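You operate a simulated robot arm through the tools that you are given. There is no shell and no other tool.

You are at the controls of a simulated robot arm. One attempt, no reset.

JOB
Put things in order on the top of table marked outfeed. At the end: the purple cup with dated lid stands where the padlock in yellow stood; the padlock in yellow stands where the yellow pad with black band stood; the yellow pad with black band stands where the silver tin marked wax stood; the silver tin marked wax is on the teal square board; whatever was shut is shut again. Leave all else as you found it, and nothing knocked over. Set down upright: tin marked wax.

The check looks at the end state, three seconds after you hand in, the way a careful person would. Anything else that was tipped, shoved, dropped, spilled or broken makes it a failure. A push-on lid holds only when it is set on centred and level and pressed home; a screw cap is set on level and turned clockwise until tight.

ROBOT AND FRAMES
A 6-joint arm with a two-finger gripper, fixed in place. Base frame: the origin is at the foot of the arm, x ahead of it, y to its left, z up; the work surface is at about z = 0. Units: mm, degrees, N and s.
With the tool pointing down near the work surface it reaches from about 180 to 480 mm from the base axis. Its first joint turns from -66.0 to 66.0 degrees. Payload 1.76 kg.
The TCP is the grasp point between the finger pads, 29 mm short of the fingertips. In the tool frame z runs along the fingers and y along their closing line. The gripper opens to 82 mm; its body begins 58 mm behind the TCP.
Orientation is told as [roll, pitch, yaw] about the base's x, y, z axes, in that order, counted from this pose: with the fingers straight down and closing along the base's y, the tool's x points along the base's -x, its y along +y and its z along -z.

CONTROLS
- The arm moves only by the tool send_rows. Its argument "commands" is text: rows parted by semicolons, each of 7 numbers parted by spaces: the shift along the tool's x, y, z in mm, then the turn, a rotation vector about the tool's x, y, z in rad, then the gripper command, from -1 (fully open) to 1 (shut), values between in proportion. In form: dx dy dz wx wy wz gripper; .... A call has 1 to 20 rows; each row is the pose to reach, as a shift and turn from the pose commanded when the call began, along the tool's axes at that moment. Each row takes 0.2 s and may step no farther than 50 mm and 8.6 degrees from the row before; otherwise, or with a gripper value out of range, the whole call is refused. A pose out of reach is approached as far as the arm can. The call stops where the force on the tool passes 40 N (or 10 N more than at its start, if that is more) or the arm is blocked; 0.2 s more then pass. Each finger travels about 203.5 mm/s and halts on what it meets, pressing with about 34 N; the grip force reading is that of the motor and also rises with nothing between the fingers. The clock runs only during rows and for 0.2 s after the last one: add rows that repeat a pose to give the fingers time. The reply holds the time, the measured pose of the TCP, the force on the tool along the base axes, the opening and the grip force, in the units named above and with some noise, with the torque about the TCP (base axes, N m) and any sound that the robot's microphone picked up.
- Cameras (640 x 400 px; columns grow to the right, rows downward): "scene" is fixed at [65.2, 348.3, 416]; the picture's right is [-0.61, -0.79, 0.00], its down [-0.52, 0.40, -0.76] and it looks along [0.60, -0.46, -0.65] (base axes); focal length 214 px, centre (320, 200). "wrist" rides on the gripper at [79, 4, -89] in the tool frame; the picture's right is [-0.05, 1.00, 0.00], its down [-0.71, -0.04, -0.71] and it looks along [-0.71, -0.04, 0.71] (tool axes); focal length 256 px, centre (320, 200). There is no depth. A picture from a camera that has moved, and an enlarged one, comes with that camera's place and axes in the base frame and with its lens.
- get_image(camera): a new picture of that camera. The clock stands still meanwhile.
- enlarge(camera, box): a new picture of the part [left, top, right, bottom] of that camera's present view, enlarged. The clock stands still meanwhile.
- hand_in(): hands the job in; it is judged then, once.

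Nothing tells you positions but the pictures and the camera data. Unless the task says otherwise, let go and move clear before handing in.

The tools are called after ">>>" as name(argument=value, ...) on one line, values as JSON. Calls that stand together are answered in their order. send_rows: Moves the arm, as the interface text tells. Its arguments: {"type":"object","properties":{"commands":{"type":"string"}},"required":["commands"]} The other tools are called the same way: get_image (camera) takes a picture; enlarge (camera, box) takes an enlarged picture of a part of a camera's view; hand_in () hands the job in.

At the start:

```text
time_s: 0.0
position: [271.9, 220.8, 244.0]
tcp_rot: [0.0, -0.1, 0.0]
force: [-0.4, 0.0, 0.5]
wrist_torque: [0.0, 0.03, -0.02]
gripper_width: 81.8
gripper_force: 0.1
```

scene: 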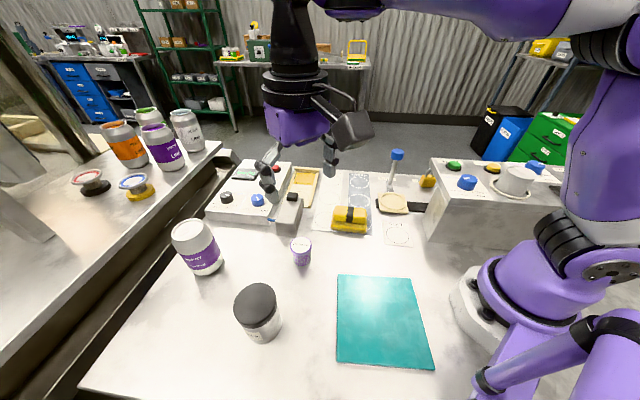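
wrist: 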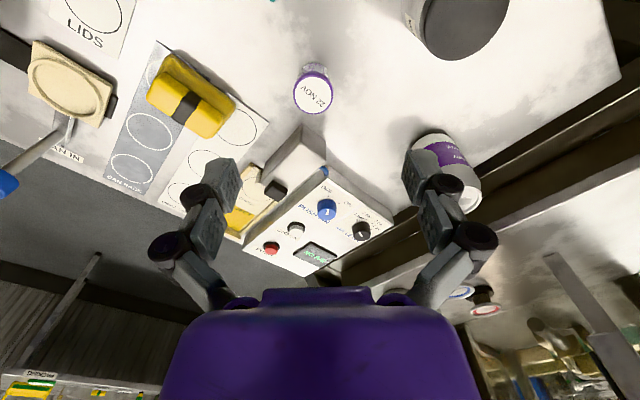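

I see a workbench with a teal board, a jar with a dark lid, a small purple cup with a dated lid, a yellow pad with a black band, and a console with small boxes. I'll look closer before moving anything.

>>> enlarge(camera="scene", box=[200, 140, 440, 290])

>>> enlarge(camera="scene", box=[150, 210, 350, 360])

>>> enlarge(camera="scene", box=[360, 130, 560, 255])

>>> enlarge(camera="wrist", box=[0, 0, 400, 250])

>>> enlarge(camera="scene", box=[60, 90, 220, 210])

```text
2.67 times, centred on (320, 215) of scene
camera zoom: at [65.2, 348.3, 416.0], right [-0.61, -0.79, 0.0], down [-0.52, 0.4, -0.76], along [0.6, -0.46, -0.65], focal length 572 px, centre (320, 160)
```

zoom: 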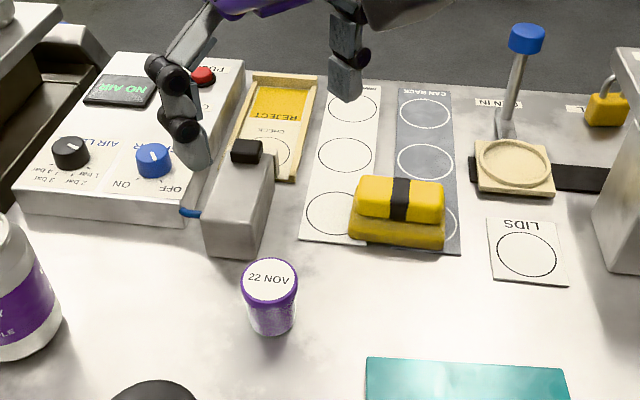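

```text
2.67 times, centred on (250, 285) of scene
camera zoom: at [65.2, 348.3, 416.0], right [-0.61, -0.79, 0.0], down [-0.52, 0.4, -0.76], along [0.6, -0.46, -0.65], focal length 572 px, centre (507, -27)
```

zoom: 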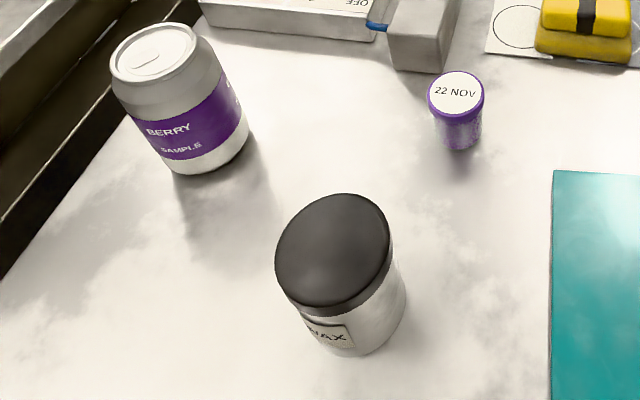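

```text
3.20 times, centred on (460, 192) of scene
camera zoom: at [65.2, 348.3, 416.0], right [-0.61, -0.79, 0.0], down [-0.52, 0.4, -0.76], along [0.6, -0.46, -0.65], focal length 686 px, centre (-128, 224)
```

zoom: 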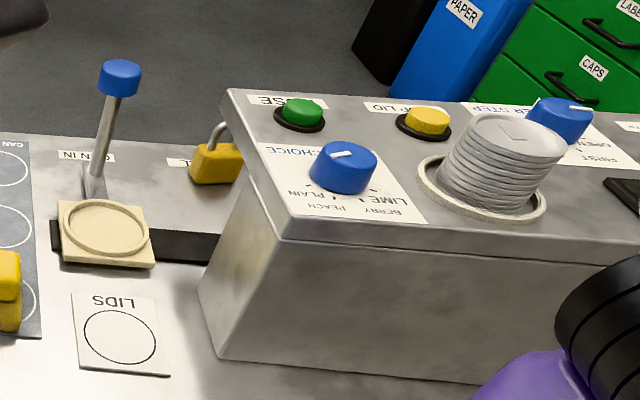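

```text
1.60 times, centred on (200, 125) of wrist
camera zoom: at [194.2, 224.4, 334.3], right [0.05, 1.0, 0.0], down [0.71, -0.04, 0.71], along [0.71, -0.04, -0.71], focal length 410 px, centre (512, 320)
```

zoom: 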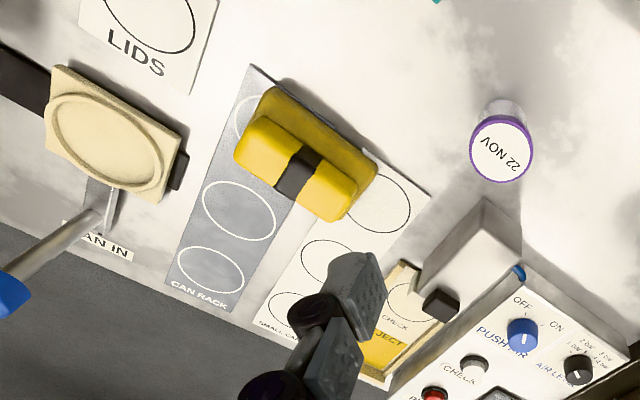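

```text
3.33 times, centred on (140, 150) of scene
camera zoom: at [65.2, 348.3, 416.0], right [-0.61, -0.79, 0.0], down [-0.52, 0.4, -0.76], along [0.6, -0.46, -0.65], focal length 715 px, centre (920, 367)
```

zoom: 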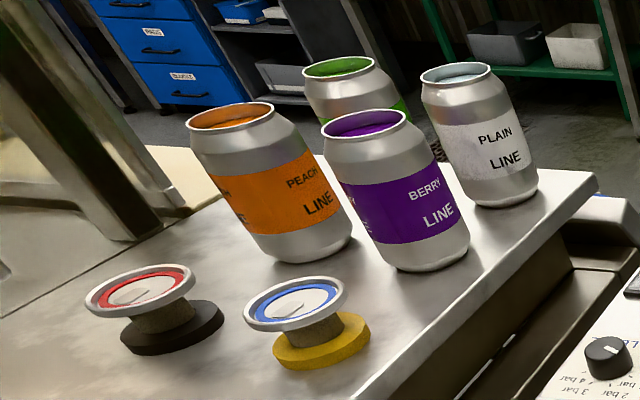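

The tin (about [245, 340]), cup (about [304, 215]), pad (about [326, 50]) and padlock (about [288, -254]) are roughly located from the scene view. I'll raise the arm and back it off so the wrist camera can measure the tin and cup.

>>> send_rows(commands="30 25 -5 0 0 0 -1; 60 50 -10 0 0 0 -1; 92 79 -16 0 0 0 -1; 92 79 -16 0 0 0 -1")

>>> get_image(camera="wrist")

>>> enlarge(camera="wrist", box=[220, 20, 460, 170])

```text
time_s: 1.0
position: [181.0, 300.7, 261.0]
tcp_rot: [0.0, 0.0, 0.0]
force: [0.5, 0.0, 0.3]
wrist_torque: [0.01, 0.0, -0.01]
gripper_width: 81.9
gripper_force: 0.0
```

```text
taken
camera wrist: at [102.9, 302.1, 350.3], right [0.05, 1.0, 0.0], down [0.71, -0.04, 0.71], along [0.71, -0.04, -0.71], focal length 256 px, centre (320, 200)
```

wrist: 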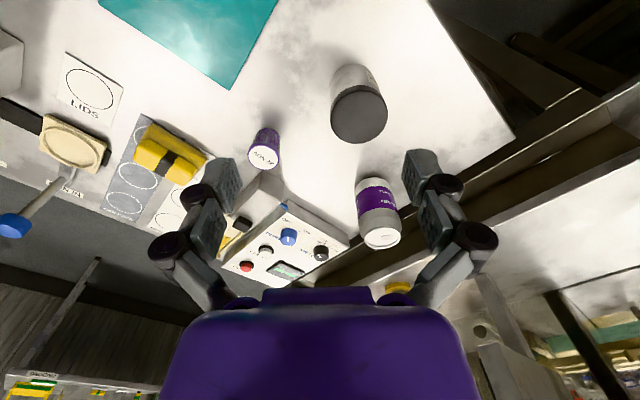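

```text
2.67 times, centred on (340, 95) of wrist
camera zoom: at [102.9, 302.1, 350.3], right [0.05, 1.0, 0.0], down [0.71, -0.04, 0.71], along [0.71, -0.04, -0.71], focal length 683 px, centre (267, 480)
```

zoom: 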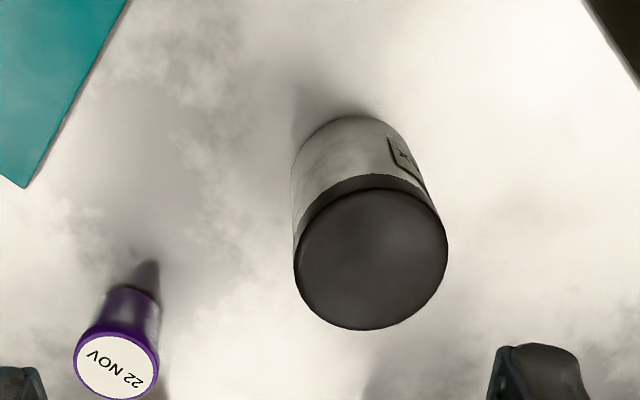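

The tin measures about 65 mm wide and 73 mm tall at about [246, 339]. Next I'll look at the pad and padlock from closer before anything is disturbed.

>>> send_rows(commands="-8 -43 0 0 0 0 -1; -16 -86 0 0 0 0 -1; -24 -129 0 0 0 0 -1; -32 -172 0 0 0 0 -1; -40 -215 0 0 0 0 -1; -49 -260 0 0 0 0 -1; -49 -260 0 0 0 0 -1")

>>> get_image(camera="wrist")

>>> enlarge(camera="wrist", box=[200, 40, 440, 190])

```text
time_s: 2.6
position: [229.3, 39.7, 261.3]
tcp_rot: [0.0, -0.1, 0.0]
force: [-0.5, 0.4, -0.2]
wrist_torque: [0.02, -0.04, 0.01]
gripper_width: 82.1
gripper_force: 0.0
```

```text
taken
camera wrist: at [151.9, 41.9, 351.0], right [0.05, 1.0, 0.0], down [0.71, -0.04, 0.71], along [0.71, -0.04, -0.71], focal length 256 px, centre (320, 200)
```

wrist: 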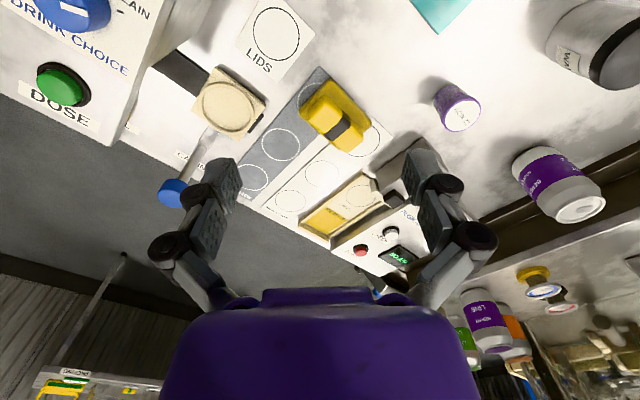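

```text
2.67 times, centred on (320, 115) of wrist
camera zoom: at [151.9, 41.9, 351.0], right [0.05, 1.0, 0.0], down [0.71, -0.04, 0.71], along [0.71, -0.04, -0.71], focal length 683 px, centre (320, 427)
```

zoom: 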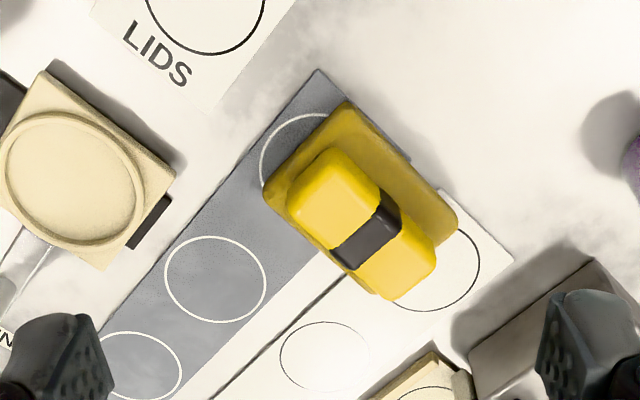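

I can see the pad is two-tiered, with a wide base and a narrower handle carrying the band, its long axis turned about 43° in the base frame. I'll zoom in on the pad, the cup and the padlock to read heights.

>>> enlarge(camera="scene", box=[320, 195, 384, 235])

>>> enlarge(camera="scene", box=[400, 155, 464, 195])

>>> enlarge(camera="scene", box=[270, 230, 334, 270])

>>> enlarge(camera="wrist", box=[420, 60, 516, 120])

>>> enlarge(camera="wrist", box=[80, 40, 280, 165])

```text
10.00 times, centred on (352, 215) of scene
camera zoom: at [65.2, 348.3, 416.0], right [-0.61, -0.79, 0.0], down [-0.52, 0.4, -0.76], along [0.6, -0.46, -0.65], focal length 2145 px, centre (0, 50)
```

zoom: 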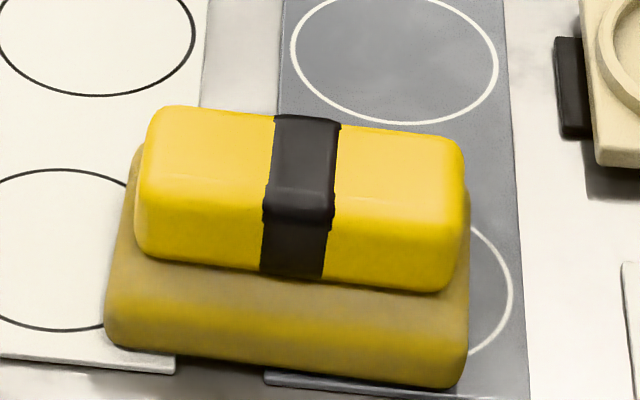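

```text
10.00 times, centred on (432, 175) of scene
camera zoom: at [65.2, 348.3, 416.0], right [-0.61, -0.79, 0.0], down [-0.52, 0.4, -0.76], along [0.6, -0.46, -0.65], focal length 2145 px, centre (-800, 450)
```

zoom: 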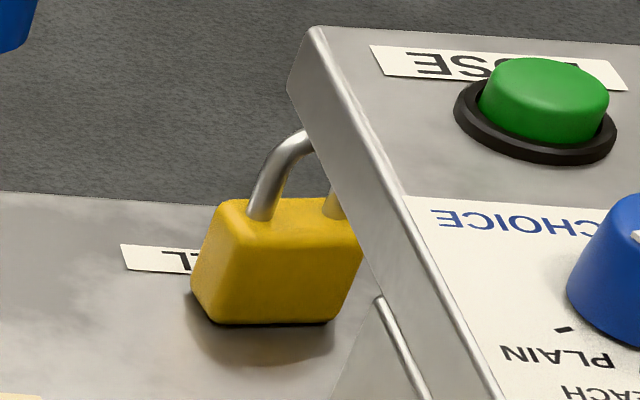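

```text
10.00 times, centred on (302, 250) of scene
camera zoom: at [65.2, 348.3, 416.0], right [-0.61, -0.79, 0.0], down [-0.52, 0.4, -0.76], along [0.6, -0.46, -0.65], focal length 2145 px, centre (500, -300)
```

zoom: 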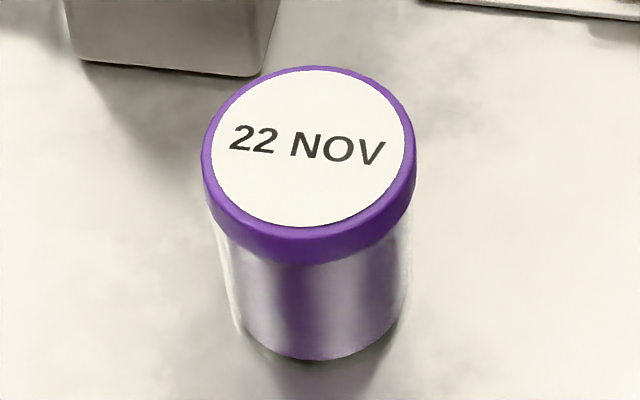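

```text
6.67 times, centred on (468, 90) of wrist
camera zoom: at [151.9, 41.9, 351.0], right [0.05, 1.0, 0.0], down [0.71, -0.04, 0.71], along [0.71, -0.04, -0.71], focal length 1707 px, centre (-667, 933)
```

zoom: 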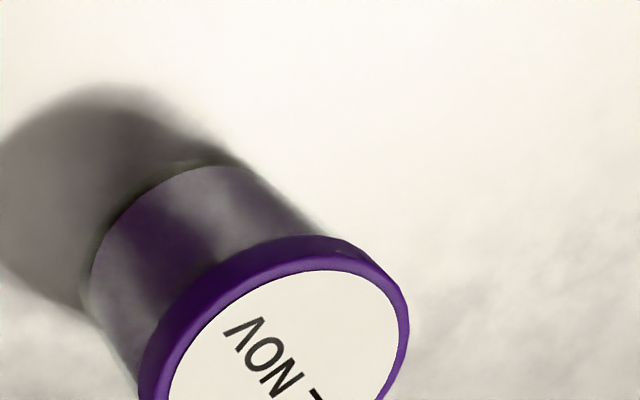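

```text
3.20 times, centred on (180, 102) of wrist
camera zoom: at [151.9, 41.9, 351.0], right [0.05, 1.0, 0.0], down [0.71, -0.04, 0.71], along [0.71, -0.04, -0.71], focal length 819 px, centre (768, 512)
```

zoom: 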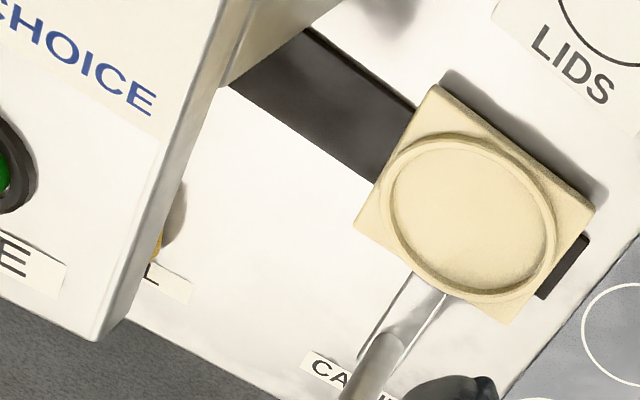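

The padlock is tucked beside the tall grey console, so I need a view from above it. I'll raise the arm and move over that side, staying clear of the lever and the lid stack.

>>> send_rows(commands="0 0 -40 0 0 0 -1; 0 -40 -49 0 0 0 -1; 0 -80 -49 0 0 0 -1; 0 -120 -49 0 0 0 -1; 0 -160 -49 0 0 0 -1; 0 -200 -49 0 0 0 -1; 0 -240 -49 0 0 0 -1; 0 -240 -49 0 0 0 -1")

>>> get_image(camera="wrist")

>>> get_image(camera="scene")

```text
time_s: 4.4
position: [229.3, -198.3, 308.6]
tcp_rot: [0.0, -0.1, 0.0]
force: [-0.5, -0.3, -0.4]
wrist_torque: [-0.02, -0.03, -0.01]
gripper_width: 82.1
gripper_force: 0.1
```

```text
taken
camera wrist: at [152.1, -194.8, 398.4], right [0.05, 1.0, 0.0], down [0.71, -0.04, 0.71], along [0.71, -0.04, -0.71], focal length 256 px, centre (320, 200)
```

wrist: 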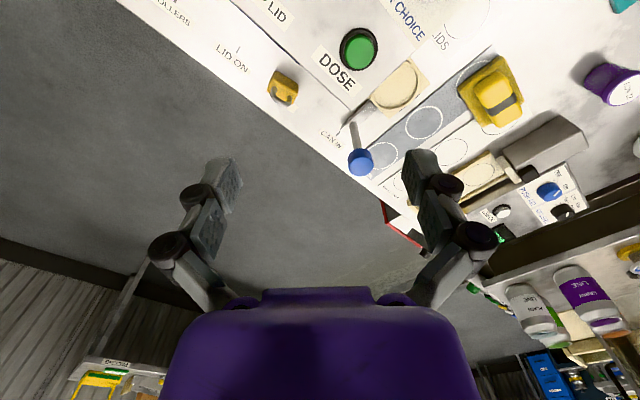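

```text
taken
```

scene: 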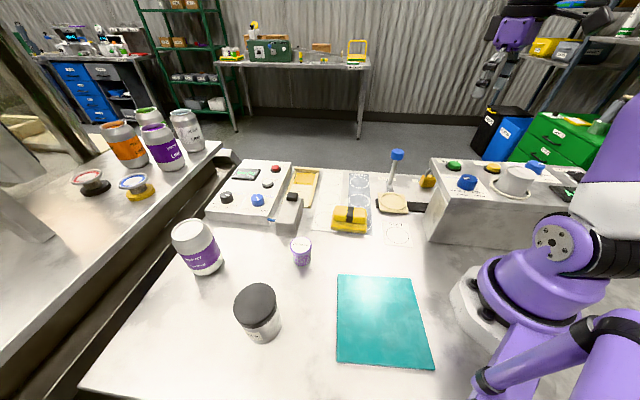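

>>> enlarge(camera="wrist", box=[200, 20, 400, 145])

>>> enlarge(camera="wrist", box=[250, 60, 314, 100])

>>> enlarge(camera="scene", box=[400, 155, 464, 195])

```text
3.20 times, centred on (300, 82) of wrist
camera zoom: at [152.1, -194.8, 398.4], right [0.05, 1.0, 0.0], down [0.71, -0.04, 0.71], along [0.71, -0.04, -0.71], focal length 819 px, centre (384, 576)
```

zoom: 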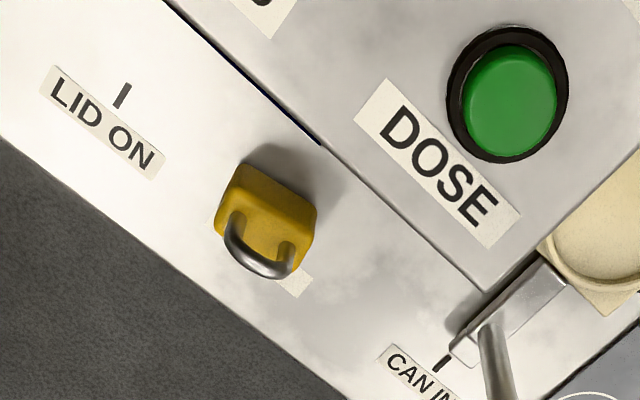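

```text
10.00 times, centred on (282, 80) of wrist
camera zoom: at [152.1, -194.8, 398.4], right [0.05, 1.0, 0.0], down [0.71, -0.04, 0.71], along [0.71, -0.04, -0.71], focal length 2560 px, centre (700, 1400)
```

zoom: 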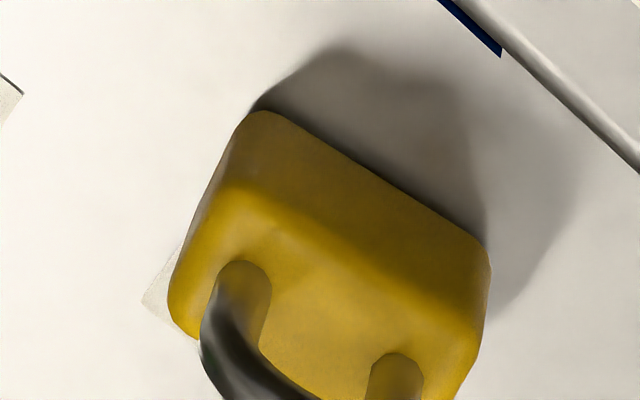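

```text
10.00 times, centred on (432, 175) of scene
camera zoom: at [65.2, 348.3, 416.0], right [-0.61, -0.79, 0.0], down [-0.52, 0.4, -0.76], along [0.6, -0.46, -0.65], focal length 2145 px, centre (-800, 450)
```

zoom: 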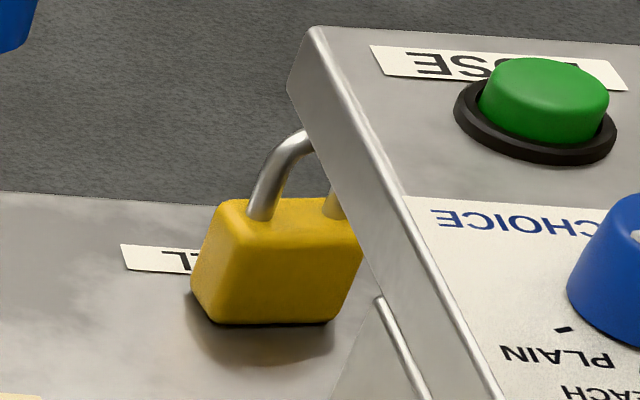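

The padlock stands about 80 mm off the console's back face, with its shackle up. I'll check the finger geometry closely, because it decides how I grip the cup below its lid.

>>> enlarge(camera="wrist", box=[140, 140, 300, 310])

>>> enlarge(camera="scene", box=[460, 0, 588, 110])

>>> enlarge(camera="wrist", box=[380, 130, 520, 310])

```text
2.35 times, centred on (220, 225) of wrist
camera zoom: at [152.1, -194.8, 398.4], right [0.05, 1.0, 0.0], down [0.71, -0.04, 0.71], along [0.71, -0.04, -0.71], focal length 602 px, centre (555, 141)
```

zoom: 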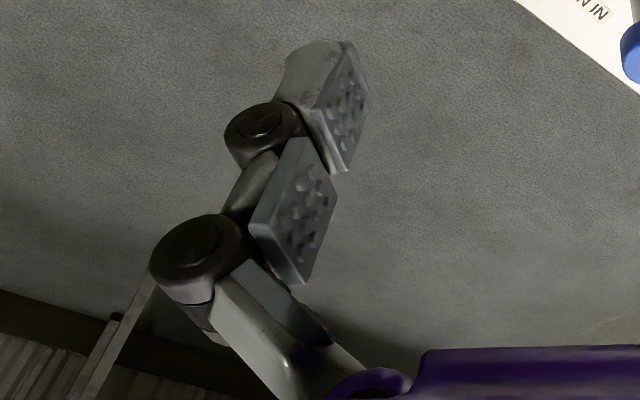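

```text
3.64 times, centred on (524, 55) of scene
camera zoom: at [65.2, 348.3, 416.0], right [-0.61, -0.79, 0.0], down [-0.52, 0.4, -0.76], along [0.6, -0.46, -0.65], focal length 780 px, centre (-422, 727)
```

zoom: 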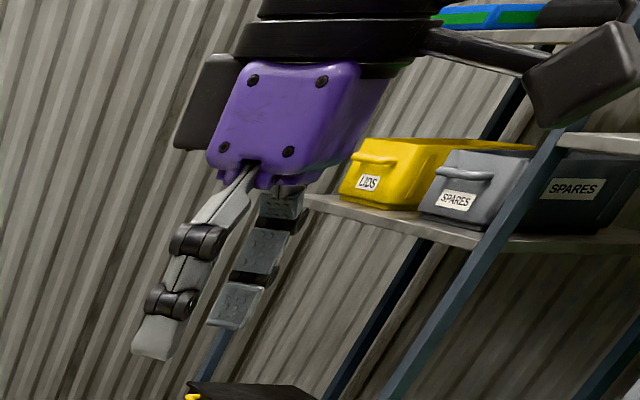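

```text
2.22 times, centred on (450, 220) of wrist
camera zoom: at [152.1, -194.8, 398.4], right [0.05, 1.0, 0.0], down [0.71, -0.04, 0.71], along [0.71, -0.04, -0.71], focal length 569 px, centre (31, 156)
```

zoom: 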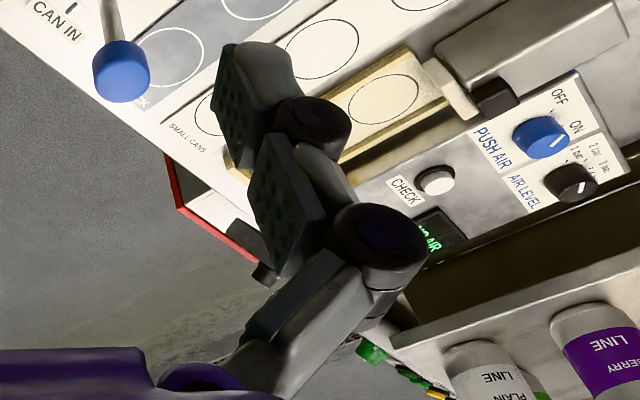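

The fingers are multi-link, so the tips may drop as they close. I'll close them part way in free air, high up, and watch how the tips move before working near the table.

>>> send_rows(commands="0 0 0 0 0 0 0; 0 0 0 0 0 0 0; 0 0 0 0 0 0 0")

>>> enlarge(camera="wrist", box=[160, 120, 480, 320])

>>> enlarge(camera="scene", box=[460, 0, 588, 110])

```text
time_s: 5.2
position: [230.7, -197.2, 310.0]
tcp_rot: [0.0, -0.1, 0.0]
force: [0.0, 0.0, -0.6]
wrist_torque: [-0.06, 0.0, 0.02]
gripper_width: 40.5
gripper_force: 0.1
```

```text
2.00 times, centred on (320, 220) of wrist
camera zoom: at [152.1, -194.4, 398.3], right [0.05, 1.0, 0.0], down [0.71, -0.04, 0.71], along [0.71, -0.04, -0.71], focal length 512 px, centre (320, 160)
```

zoom: 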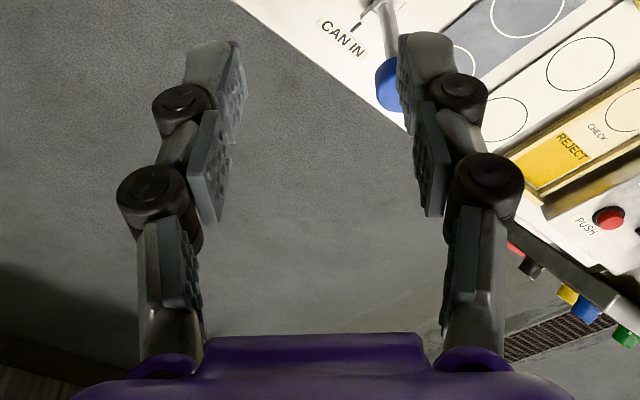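

```text
3.64 times, centred on (524, 55) of scene
camera zoom: at [65.2, 348.3, 416.0], right [-0.61, -0.79, 0.0], down [-0.52, 0.4, -0.76], along [0.6, -0.46, -0.65], focal length 780 px, centre (-422, 727)
```

zoom: 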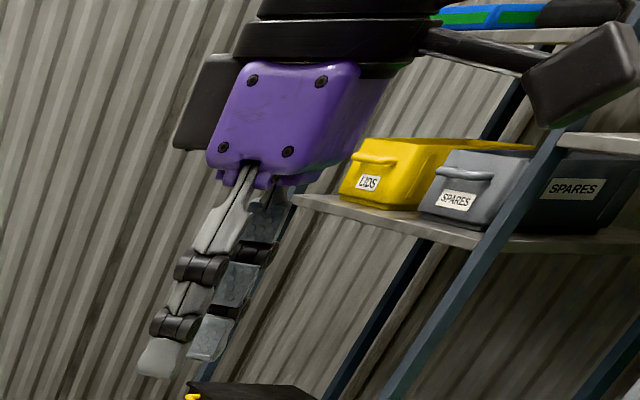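

I've learned that the tips extend about 14 mm past the TCP when fully open and about 27 mm at a 40 mm opening, so I'll set heights to suit. The plan is tin, then pad, then padlock, then cup, so each spot is free in turn. First I'll hover over the tin.

>>> send_rows(commands="-2 49 0 0 0 0 -1; -3 98 0 0 0 0 -1; -5 147 0 0 0 0 -1; -6 196 0 0 0 0 -1; -8 245 0 0 0 0 -1; -9 294 0 0 0 0 -1; -11 343 0 0 0 0 -1; -12 392 0 0 0 0 -1; -14 441 0 0 0 0 -1; -15 490 0 0 0 0 -1; -17 538 0 0 0 0 -1; -17 538 40 0 0 0 -1; -17 538 80 0 0 0 -1; -17 538 110 0 0 0 -1; -17 538 110 0 0 0 -1")

>>> get_image(camera="wrist")

>>> get_image(camera="scene")

```text
time_s: 8.4
position: [244.4, 338.1, 201.0]
tcp_rot: [0.0, 0.0, 0.0]
force: [0.6, -0.7, -0.1]
wrist_torque: [-0.04, 0.01, 0.0]
gripper_width: 81.9
gripper_force: 0.0
out of reach, approached as far as the arm can: row 10, 11, 12
```

```text
taken
camera wrist: at [166.7, 342.0, 288.7], right [0.05, 1.0, 0.0], down [0.71, -0.04, 0.71], along [0.71, -0.04, -0.71], focal length 256 px, centre (320, 200)
```

wrist: 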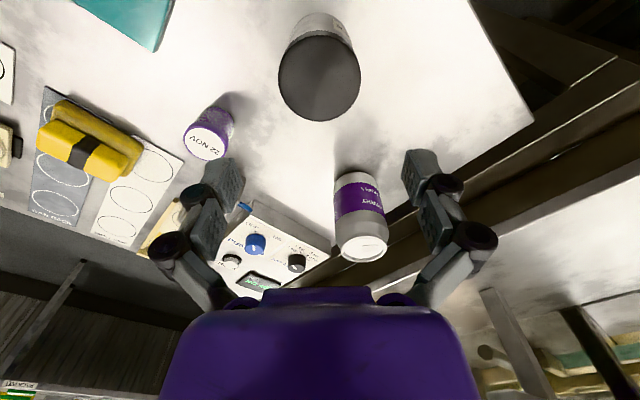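

```text
taken
```

scene: 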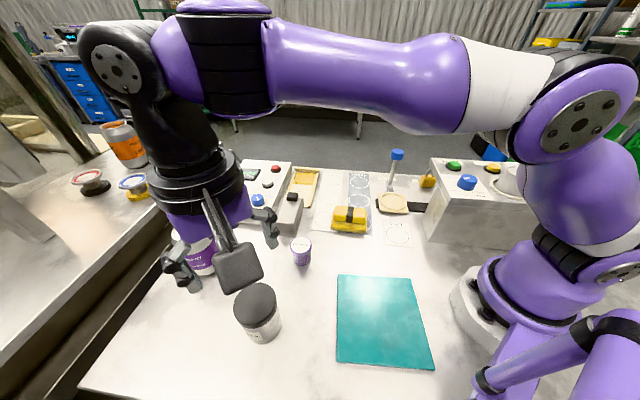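

I'm hovering over the tin. I'll zoom in to refine its centre and lid edges before descending.

>>> enlarge(camera="wrist", box=[240, 0, 400, 125])

>>> enlarge(camera="wrist", box=[160, 80, 256, 160])

>>> enlarge(camera="scene", box=[220, 270, 300, 350])

```text
3.20 times, centred on (320, 62) of wrist
camera zoom: at [166.7, 342.0, 288.7], right [0.05, 1.0, 0.0], down [0.71, -0.04, 0.71], along [0.71, -0.04, -0.71], focal length 819 px, centre (320, 640)
```

zoom: 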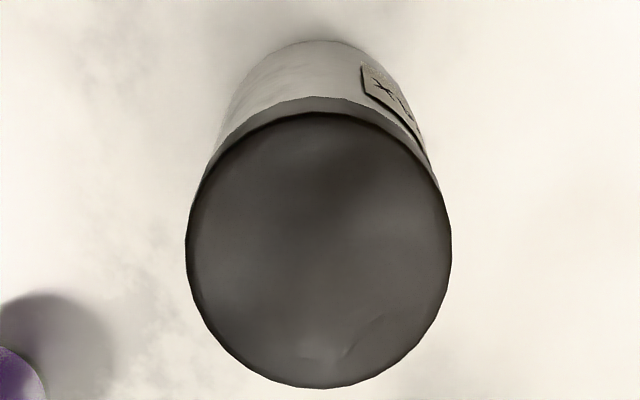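

```text
5.00 times, centred on (208, 120) of wrist
camera zoom: at [166.7, 342.0, 288.7], right [0.05, 1.0, 0.0], down [0.71, -0.04, 0.71], along [0.71, -0.04, -0.71], focal length 1280 px, centre (880, 600)
```

zoom: 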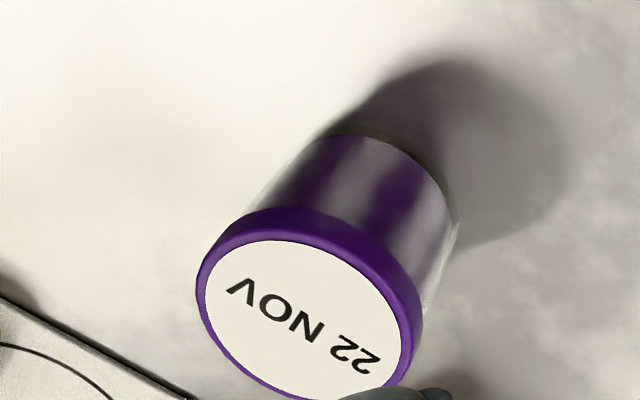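

```text
5.00 times, centred on (260, 310) of scene
camera zoom: at [65.2, 348.3, 416.0], right [-0.61, -0.79, 0.0], down [-0.52, 0.4, -0.76], along [0.6, -0.46, -0.65], focal length 1072 px, centre (620, -350)
```

zoom: 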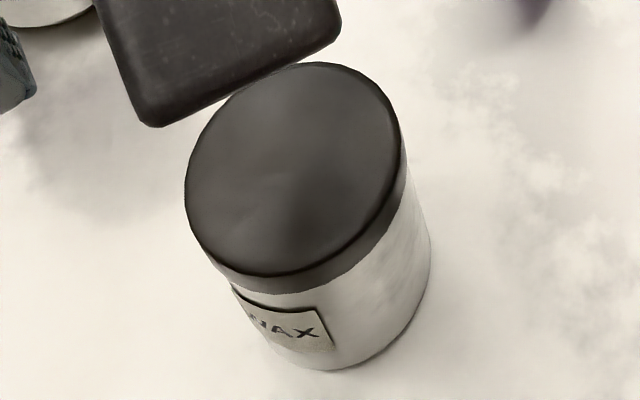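

The tin's centre is about [244, 338.5], its lid about 67 mm across, and its raised label faces azimuth 100–160°. I'll yaw the gripper by -20° so the pads miss the label, then descend partway and check alignment.

>>> send_rows(commands="1 0 0 0 0 0.12 -1; 2 0.5 0 0 0 0.24 -1; 2 0.5 20 0 0 0.349 -1; 2 0.5 60 0 0 0.349 -1; 2 0.5 94 0 0 0.349 -1; 2 0.5 94 0 0 0.349 -1")

>>> get_image(camera="wrist")

>>> get_image(camera="scene")

```text
time_s: 9.8
position: [244.5, 339.7, 104.9]
tcp_rot: [0.0, 0.1, -19.9]
force: [0.3, 0.4, -0.3]
wrist_torque: [-0.02, 0.01, -0.04]
gripper_width: 81.9
gripper_force: 0.1
```

```text
taken
camera wrist: at [173.0, 369.7, 194.9], right [0.39, 0.92, 0.0], down [0.65, -0.28, 0.71], along [0.65, -0.28, -0.71], focal length 256 px, centre (320, 200)
```

wrist: 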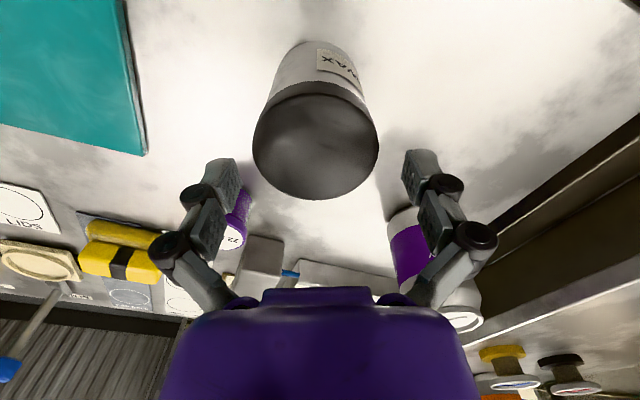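

```text
taken
```

scene: 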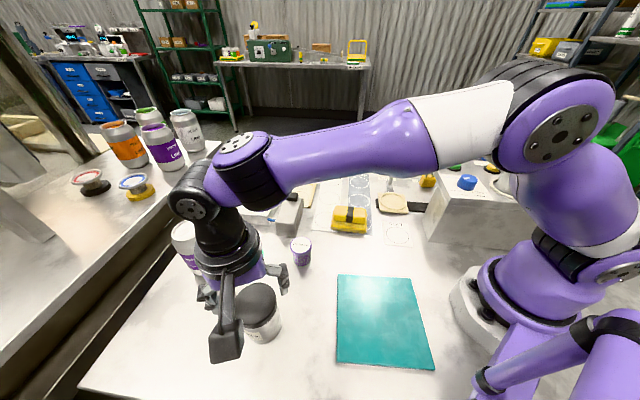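

The lid is nearly centred between the fingers, about 2 mm off. I'll nudge to correct, lower so the pads sit on the body below the lid, and close gently.

>>> send_rows(commands="1.5 -1.5 20 0 0 0 -1; 1.5 -1.5 40 0 0 0 -1; 1.5 -1.5 60 0 0 0 -1; 1.5 -1.5 72 0 0 0 -1; 1.5 -1.5 79 0 0 0 -1; 1.5 -1.5 79 0 0 0 -1; 1.5 -1.5 79 0 0 0 -0.75; 1.5 -1.5 79 0 0 0 -0.65; 1.5 -1.5 79 0 0 0 -0.55; 1.5 -1.5 79 0 0 0 -0.4; 1.5 -1.5 79 0 0 0 0; 1.5 -1.5 79 0 0 0 0.5; 1.5 -1.5 79 0 0 0 0.5")

>>> get_image(camera="wrist")

>>> get_image(camera="scene")

```text
time_s: 10.8
position: [242.4, 340.1, 40.1]
tcp_rot: [0.3, -0.1, -20.0]
force: [-1.9, -3.2, 9.8]
wrist_torque: [-0.13, 0.01, -0.05]
gripper_width: 82.4
gripper_force: 0.2
stopped in row 5: the force on the tool passed its limit at 60 N (the readings are from after the stop); the commanded pose is now the measured one
```

```text
taken
camera wrist: at [171.2, 368.3, 129.0], right [0.39, 0.92, 0.01], down [0.65, -0.28, 0.71], along [0.65, -0.27, -0.71], focal length 256 px, centre (320, 200)
```

wrist: 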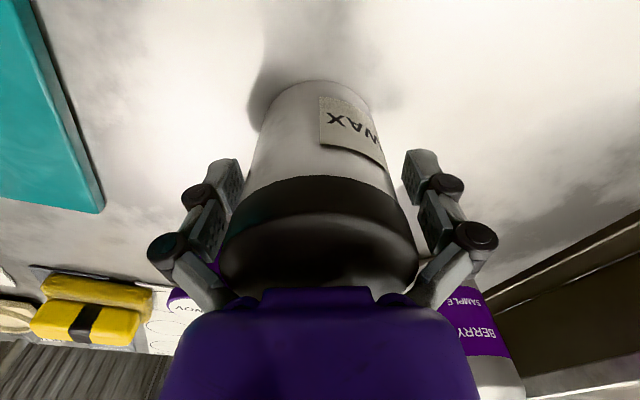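

```text
taken
```

scene: 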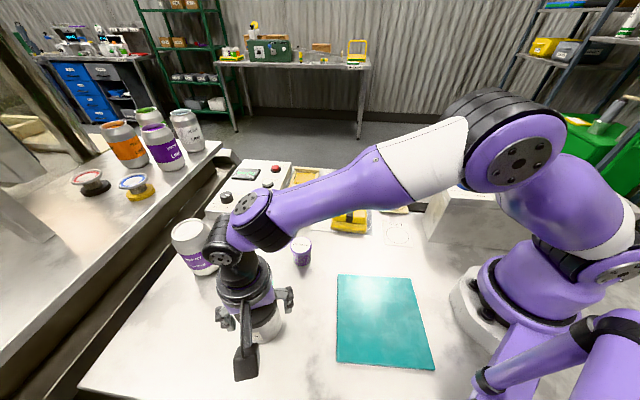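

The descent stopped at z≈40: the lid's rim met the splayed inner links of the fingers. I'll back up 9 mm, check the tin hasn't shifted, and grip higher on the body.

>>> send_rows(commands="0 0 -4 0 0 0 -1; 0 0 -9 0 0 0 -1; 0 0 -9 0 0 0 -1")

>>> get_image(camera="wrist")

>>> enlarge(camera="scene", box=[190, 230, 318, 390])

```text
time_s: 11.6
position: [242.4, 339.1, 48.1]
tcp_rot: [0.3, -0.2, -20.0]
force: [0.4, -0.4, -0.8]
wrist_torque: [-0.02, -0.01, -0.04]
gripper_width: 81.6
gripper_force: 0.1
```

```text
taken
camera wrist: at [170.9, 368.1, 137.3], right [0.39, 0.92, 0.01], down [0.65, -0.28, 0.71], along [0.65, -0.27, -0.71], focal length 256 px, centre (320, 200)
```

wrist: 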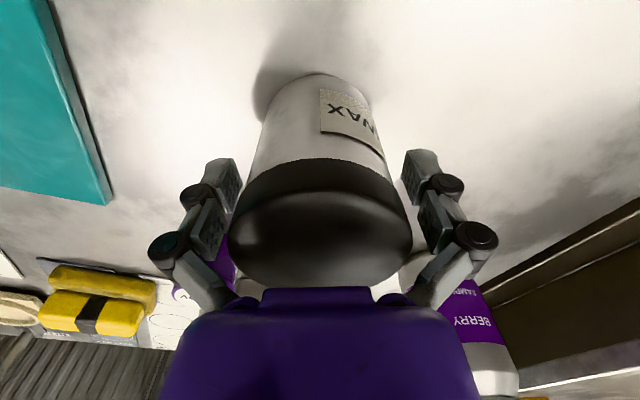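

```text
2.50 times, centred on (254, 310) of scene
camera zoom: at [65.2, 348.3, 416.0], right [-0.61, -0.79, 0.0], down [-0.52, 0.4, -0.76], along [0.6, -0.46, -0.65], focal length 536 px, centre (485, -75)
```

zoom: 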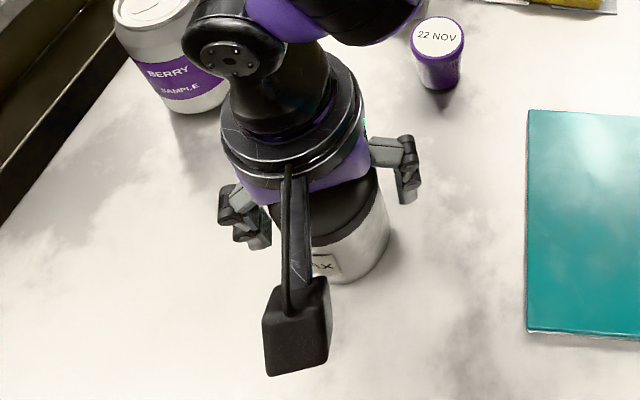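

The force is back to zero and the tin is upright and centred between the fingers. I'll close in small steps while watching the force.

>>> send_rows(commands="0 0 0 0 0 0 -0.85; 0 0 0 0 0 0 -0.75; 0 0 0 0 0 0 -0.7; 0 0 0 0 0 0 -0.7")

>>> send_rows(commands="0 0 0 0 0 0 -0.66; 0 0 0 0 0 0 -0.62; 0 0 0 0 0 0 -0.62")

```text
time_s: 12.6
position: [242.4, 339.0, 46.6]
tcp_rot: [0.3, -0.1, -20.0]
force: [-0.3, 0.5, -0.9]
wrist_torque: [-0.02, 0.0, 0.0]
gripper_width: 69.8
gripper_force: 0.0
```

```text
time_s: 13.4
position: [242.8, 338.6, 48.4]
tcp_rot: [0.4, 0.0, -20.0]
force: [0.5, 0.2, 0.1]
wrist_torque: [-0.01, -0.03, 0.02]
gripper_width: 66.2
gripper_force: 0.0
```

>>> send_rows(commands="0 0 0 0 0 0 -0.58; 0 0 0 0 0 0 -0.54; 0 0 0 0 0 0 -0.5; 0 0 0 0 0 0 -0.5")

>>> get_image(camera="wrist")

```text
time_s: 14.4
position: [243.1, 337.6, 48.2]
tcp_rot: [0.4, 0.0, -19.9]
force: [-3.3, -6.1, 26.3]
wrist_torque: [-0.06, 0.08, -0.05]
gripper_width: 63.1
gripper_force: 33.9
```

```text
taken
camera wrist: at [171.1, 368.3, 138.2], right [0.39, 0.92, 0.01], down [0.65, -0.28, 0.71], along [0.65, -0.27, -0.71], focal length 256 px, centre (320, 200)
```

wrist: 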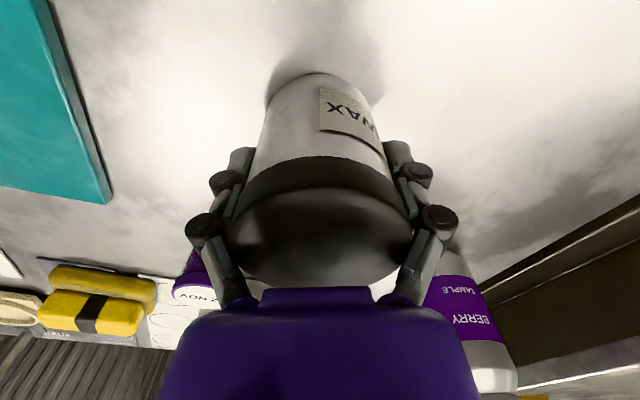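

>>> enlarge(camera="wrist", box=[170, 60, 330, 300])

>>> enlarge(camera="wrist", box=[320, 60, 480, 300])

>>> enlarge(camera="scene", box=[210, 250, 306, 350])

```text
1.67 times, centred on (250, 180) of wrist
camera zoom: at [171.1, 368.3, 138.2], right [0.39, 0.92, 0.01], down [0.65, -0.28, 0.71], along [0.65, -0.27, -0.71], focal length 427 px, centre (437, 233)
```

zoom: 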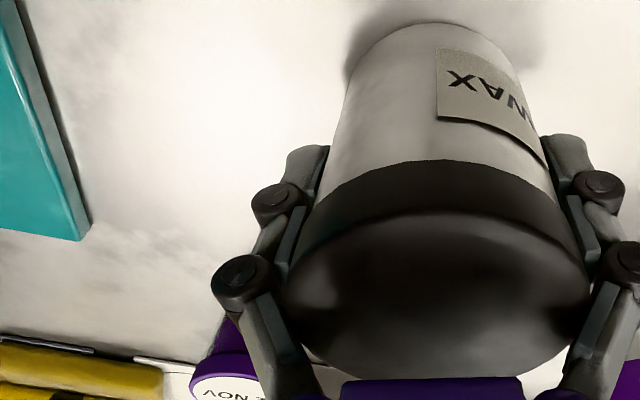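

```text
1.67 times, centred on (400, 180) of wrist
camera zoom: at [171.1, 368.3, 138.2], right [0.39, 0.92, 0.01], down [0.65, -0.28, 0.71], along [0.65, -0.27, -0.71], focal length 427 px, centre (187, 233)
```

zoom: 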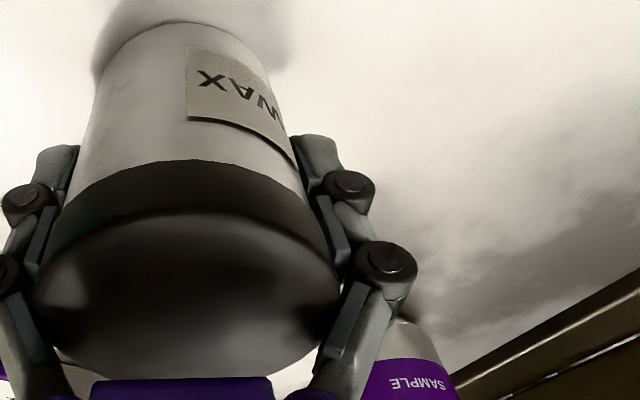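

```text
4.00 times, centred on (258, 300) of scene
camera zoom: at [65.1, 348.2, 416.1], right [-0.61, -0.79, 0.0], down [-0.52, 0.4, -0.76], along [0.6, -0.46, -0.65], focal length 858 px, centre (568, -200)
```

zoom: 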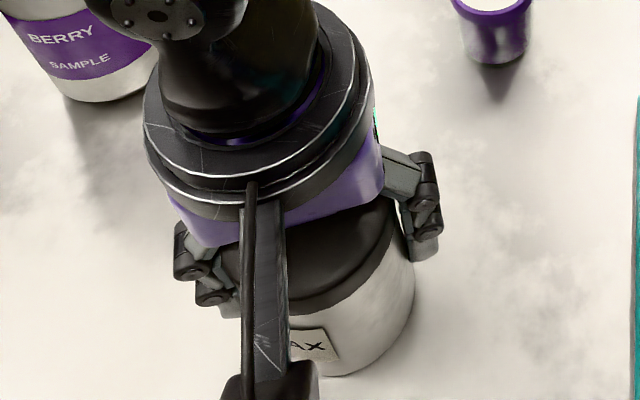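

The grip is on at 63 mm, but the inner finger links press down on the lid with about 26 N. I'll ease open, raise 4 mm and re-close so the grip is clean.

>>> send_rows(commands="0 0 0 0 0 0 -0.62; 0 0 0 0 0 0 -0.68; 0 0 -2 0 0 0 -0.68; 0 0 -4 0 0 0 -0.68; 0 0 -4 0 0 0 -0.68")

>>> send_rows(commands="0 0 0 0 0 0 -0.62; 0 0 0 0 0 0 -0.58; 0 0 0 0 0 0 -0.55; 0 0 0 0 0 0 -0.52; 0 0 0 0 0 0 -0.5; 0 0 0 0 0 0 -0.5")

```text
time_s: 15.6
position: [243.8, 337.9, 52.0]
tcp_rot: [0.3, -0.1, -19.9]
force: [-0.1, -0.7, 0.2]
wrist_torque: [0.01, 0.01, 0.01]
gripper_width: 69.1
gripper_force: 0.0
```

```text
time_s: 17.0
position: [243.6, 339.1, 52.3]
tcp_rot: [0.3, -0.1, -20.0]
force: [0.8, -1.3, 0.0]
wrist_torque: [-0.04, 0.04, 0.02]
gripper_width: 62.3
gripper_force: 0.1
```

>>> send_rows(commands="0 0 0 0 0 0 -0.47; 0 0 0 0 0 0 -0.44; 0 0 0 0 0 0 -0.4; 0 0 0 0 0 0 -0.3; 0 0 0 0 0 0 -0.3")

>>> get_image(camera="wrist")

```text
time_s: 18.2
position: [241.6, 338.6, 52.2]
tcp_rot: [0.4, -0.2, -19.9]
force: [-1.0, -2.6, 8.8]
wrist_torque: [-0.11, 0.11, -0.04]
gripper_width: 61.0
gripper_force: 34.0
```

```text
taken
camera wrist: at [171.2, 367.8, 141.5], right [0.39, 0.92, 0.01], down [0.65, -0.28, 0.71], along [0.65, -0.27, -0.71], focal length 256 px, centre (320, 200)
```

wrist: 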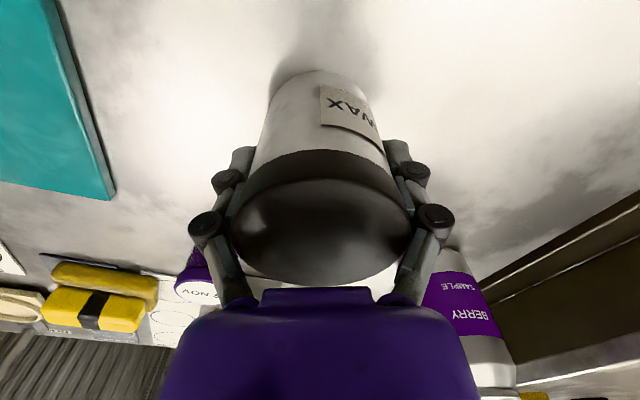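

It's gripped at 61 mm with only slight contact on top. Now a small test lift of 6 mm to check that body and lid come up together.

>>> send_rows(commands="0 0 -2 0 0 0 -0.3; 0 0 -4 0 0 0 -0.3; 0 0 -6 0 0 0 -0.3; 0 0 -6 0 0 0 -0.3")

>>> get_image(camera="wrist")

>>> enlarge(camera="scene", box=[210, 250, 306, 350])

```text
time_s: 19.2
position: [243.9, 338.4, 58.3]
tcp_rot: [0.2, -0.1, -20.0]
force: [-1.0, -0.5, -2.1]
wrist_torque: [0.03, 0.03, -0.03]
gripper_width: 60.9
gripper_force: 34.1
```

```text
taken
camera wrist: at [171.1, 367.9, 147.5], right [0.39, 0.92, 0.01], down [0.65, -0.28, 0.71], along [0.65, -0.27, -0.71], focal length 256 px, centre (320, 200)
```

wrist: 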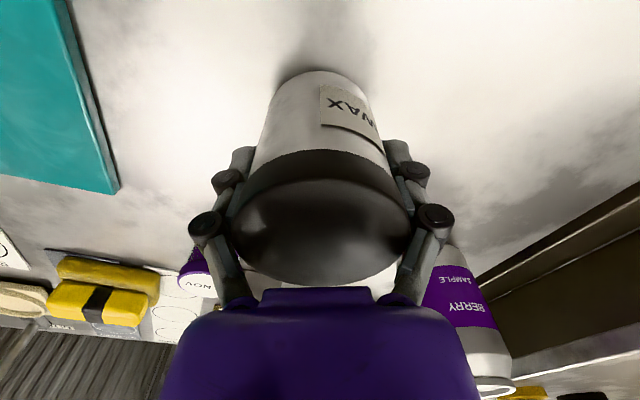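

```text
4.00 times, centred on (258, 300) of scene
camera zoom: at [65.2, 348.3, 416.0], right [-0.61, -0.79, 0.0], down [-0.52, 0.4, -0.76], along [0.6, -0.46, -0.65], focal length 858 px, centre (568, -200)
```

zoom: 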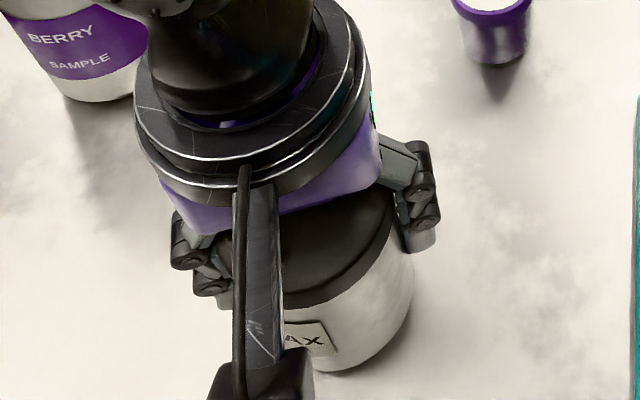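

The tin and its lid lifted together, at about 200 g, and the view relative to the gripper is unchanged. I'll raise it and carry it over to above the teal board's centre, about [133, 168].

>>> send_rows(commands="0 0 -20 0 0 0 -0.3; 0 0 -45 0 0 0 -0.3; 0 0 -70 0 0 0 -0.3; 5 -20 -80 0 0 0 -0.3; 11 -48 -80 0 0 0 -0.3; 18 -78 -80 0 0 0 -0.3; 25 -108 -80 0 0 0 -0.3; 32 -138 -80 0 0 0 -0.3; 38 -168 -80 0 0 0 -0.3; 43 -188 -80 0 0 0 -0.3; 45.5 -198 -80 0 0 0 -0.3; 45.5 -198 -80 0 0 0 -0.3")

>>> get_image(camera="wrist")

>>> get_image(camera="scene")

```text
time_s: 21.8
position: [131.9, 168.0, 136.6]
tcp_rot: [0.3, -0.1, -20.0]
force: [0.3, 0.2, -0.6]
wrist_torque: [0.01, 0.02, 0.0]
gripper_width: 61.0
gripper_force: 34.0
```

```text
taken
camera wrist: at [59.8, 197.6, 225.6], right [0.39, 0.92, 0.01], down [0.65, -0.28, 0.71], along [0.65, -0.27, -0.71], focal length 256 px, centre (320, 200)
```

wrist: 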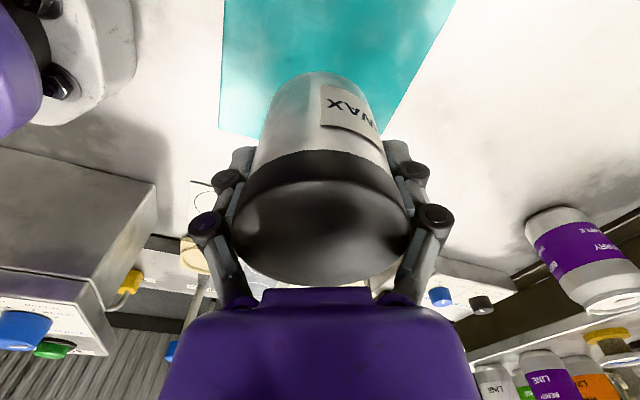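

```text
taken
```

scene: 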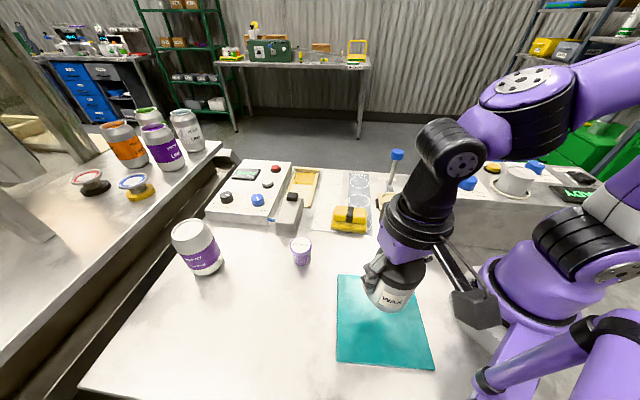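

The tin is steady above the board. I'll lower it to just above the surface, then creep down watching the force.

>>> send_rows(commands="0 0 25 0 0 0 -0.3; 0 0 50 0 0 0 -0.3; 0 0 65 0 0 0 -0.3; 0 0 74 0 0 0 -0.3; 0 0 74 0 0 0 -0.3")

>>> enlarge(camera="scene", box=[330, 240, 450, 380])

```text
time_s: 23.0
position: [132.3, 168.8, 63.7]
tcp_rot: [0.4, 0.0, -20.0]
force: [0.2, -0.2, -1.3]
wrist_torque: [-0.01, 0.01, 0.01]
gripper_width: 60.8
gripper_force: 34.4
```

```text
2.86 times, centred on (390, 310) of scene
camera zoom: at [65.2, 348.3, 416.0], right [-0.61, -0.79, 0.0], down [-0.52, 0.4, -0.76], along [0.6, -0.46, -0.65], focal length 613 px, centre (120, -114)
```

zoom: 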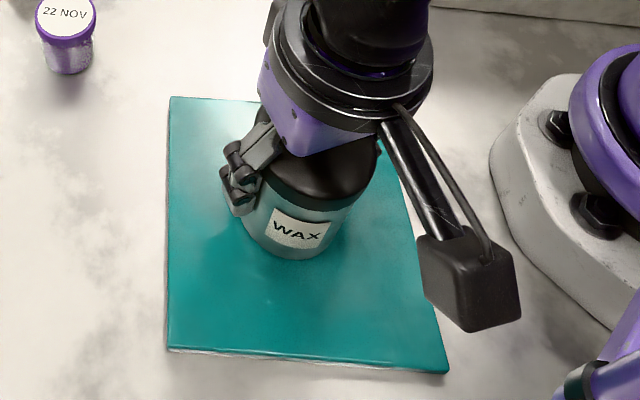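

>>> send_rows(commands="0 0 1.5 0 0 0 -0.3; 0 0 3 0 0 0 -0.3; 0 0 4 0 0 0 -0.3; 0 0 4 0 0 0 -0.3")

>>> send_rows(commands="0 0 0.7 0 0 0 -0.3; 0 0 1.4 0 0 0 -0.3; 0 0 2 0 0 0 -0.3; 0 0 2 0 0 0 -0.3")

```text
time_s: 23.7
position: [132.5, 168.9, 61.1]
tcp_rot: [0.3, -0.2, -20.2]
force: [-2.3, -4.5, 18.4]
wrist_torque: [-0.22, 0.14, -0.01]
gripper_width: 61.2
gripper_force: 33.7
stopped in row 3: the force on the tool passed its limit at 45 N (the readings are from after the stop); the commanded pose is now the measured one
```

```text
time_s: 24.1
position: [132.0, 169.3, 61.3]
tcp_rot: [0.3, -0.1, -20.1]
force: [-2.6, -3.4, 15.8]
wrist_torque: [-0.21, 0.06, 0.0]
gripper_width: 61.3
gripper_force: 34.1
stopped in row 2: the force on the tool passed its limit at 44 N (the readings are from after the stop); the commanded pose is now the measured one
```

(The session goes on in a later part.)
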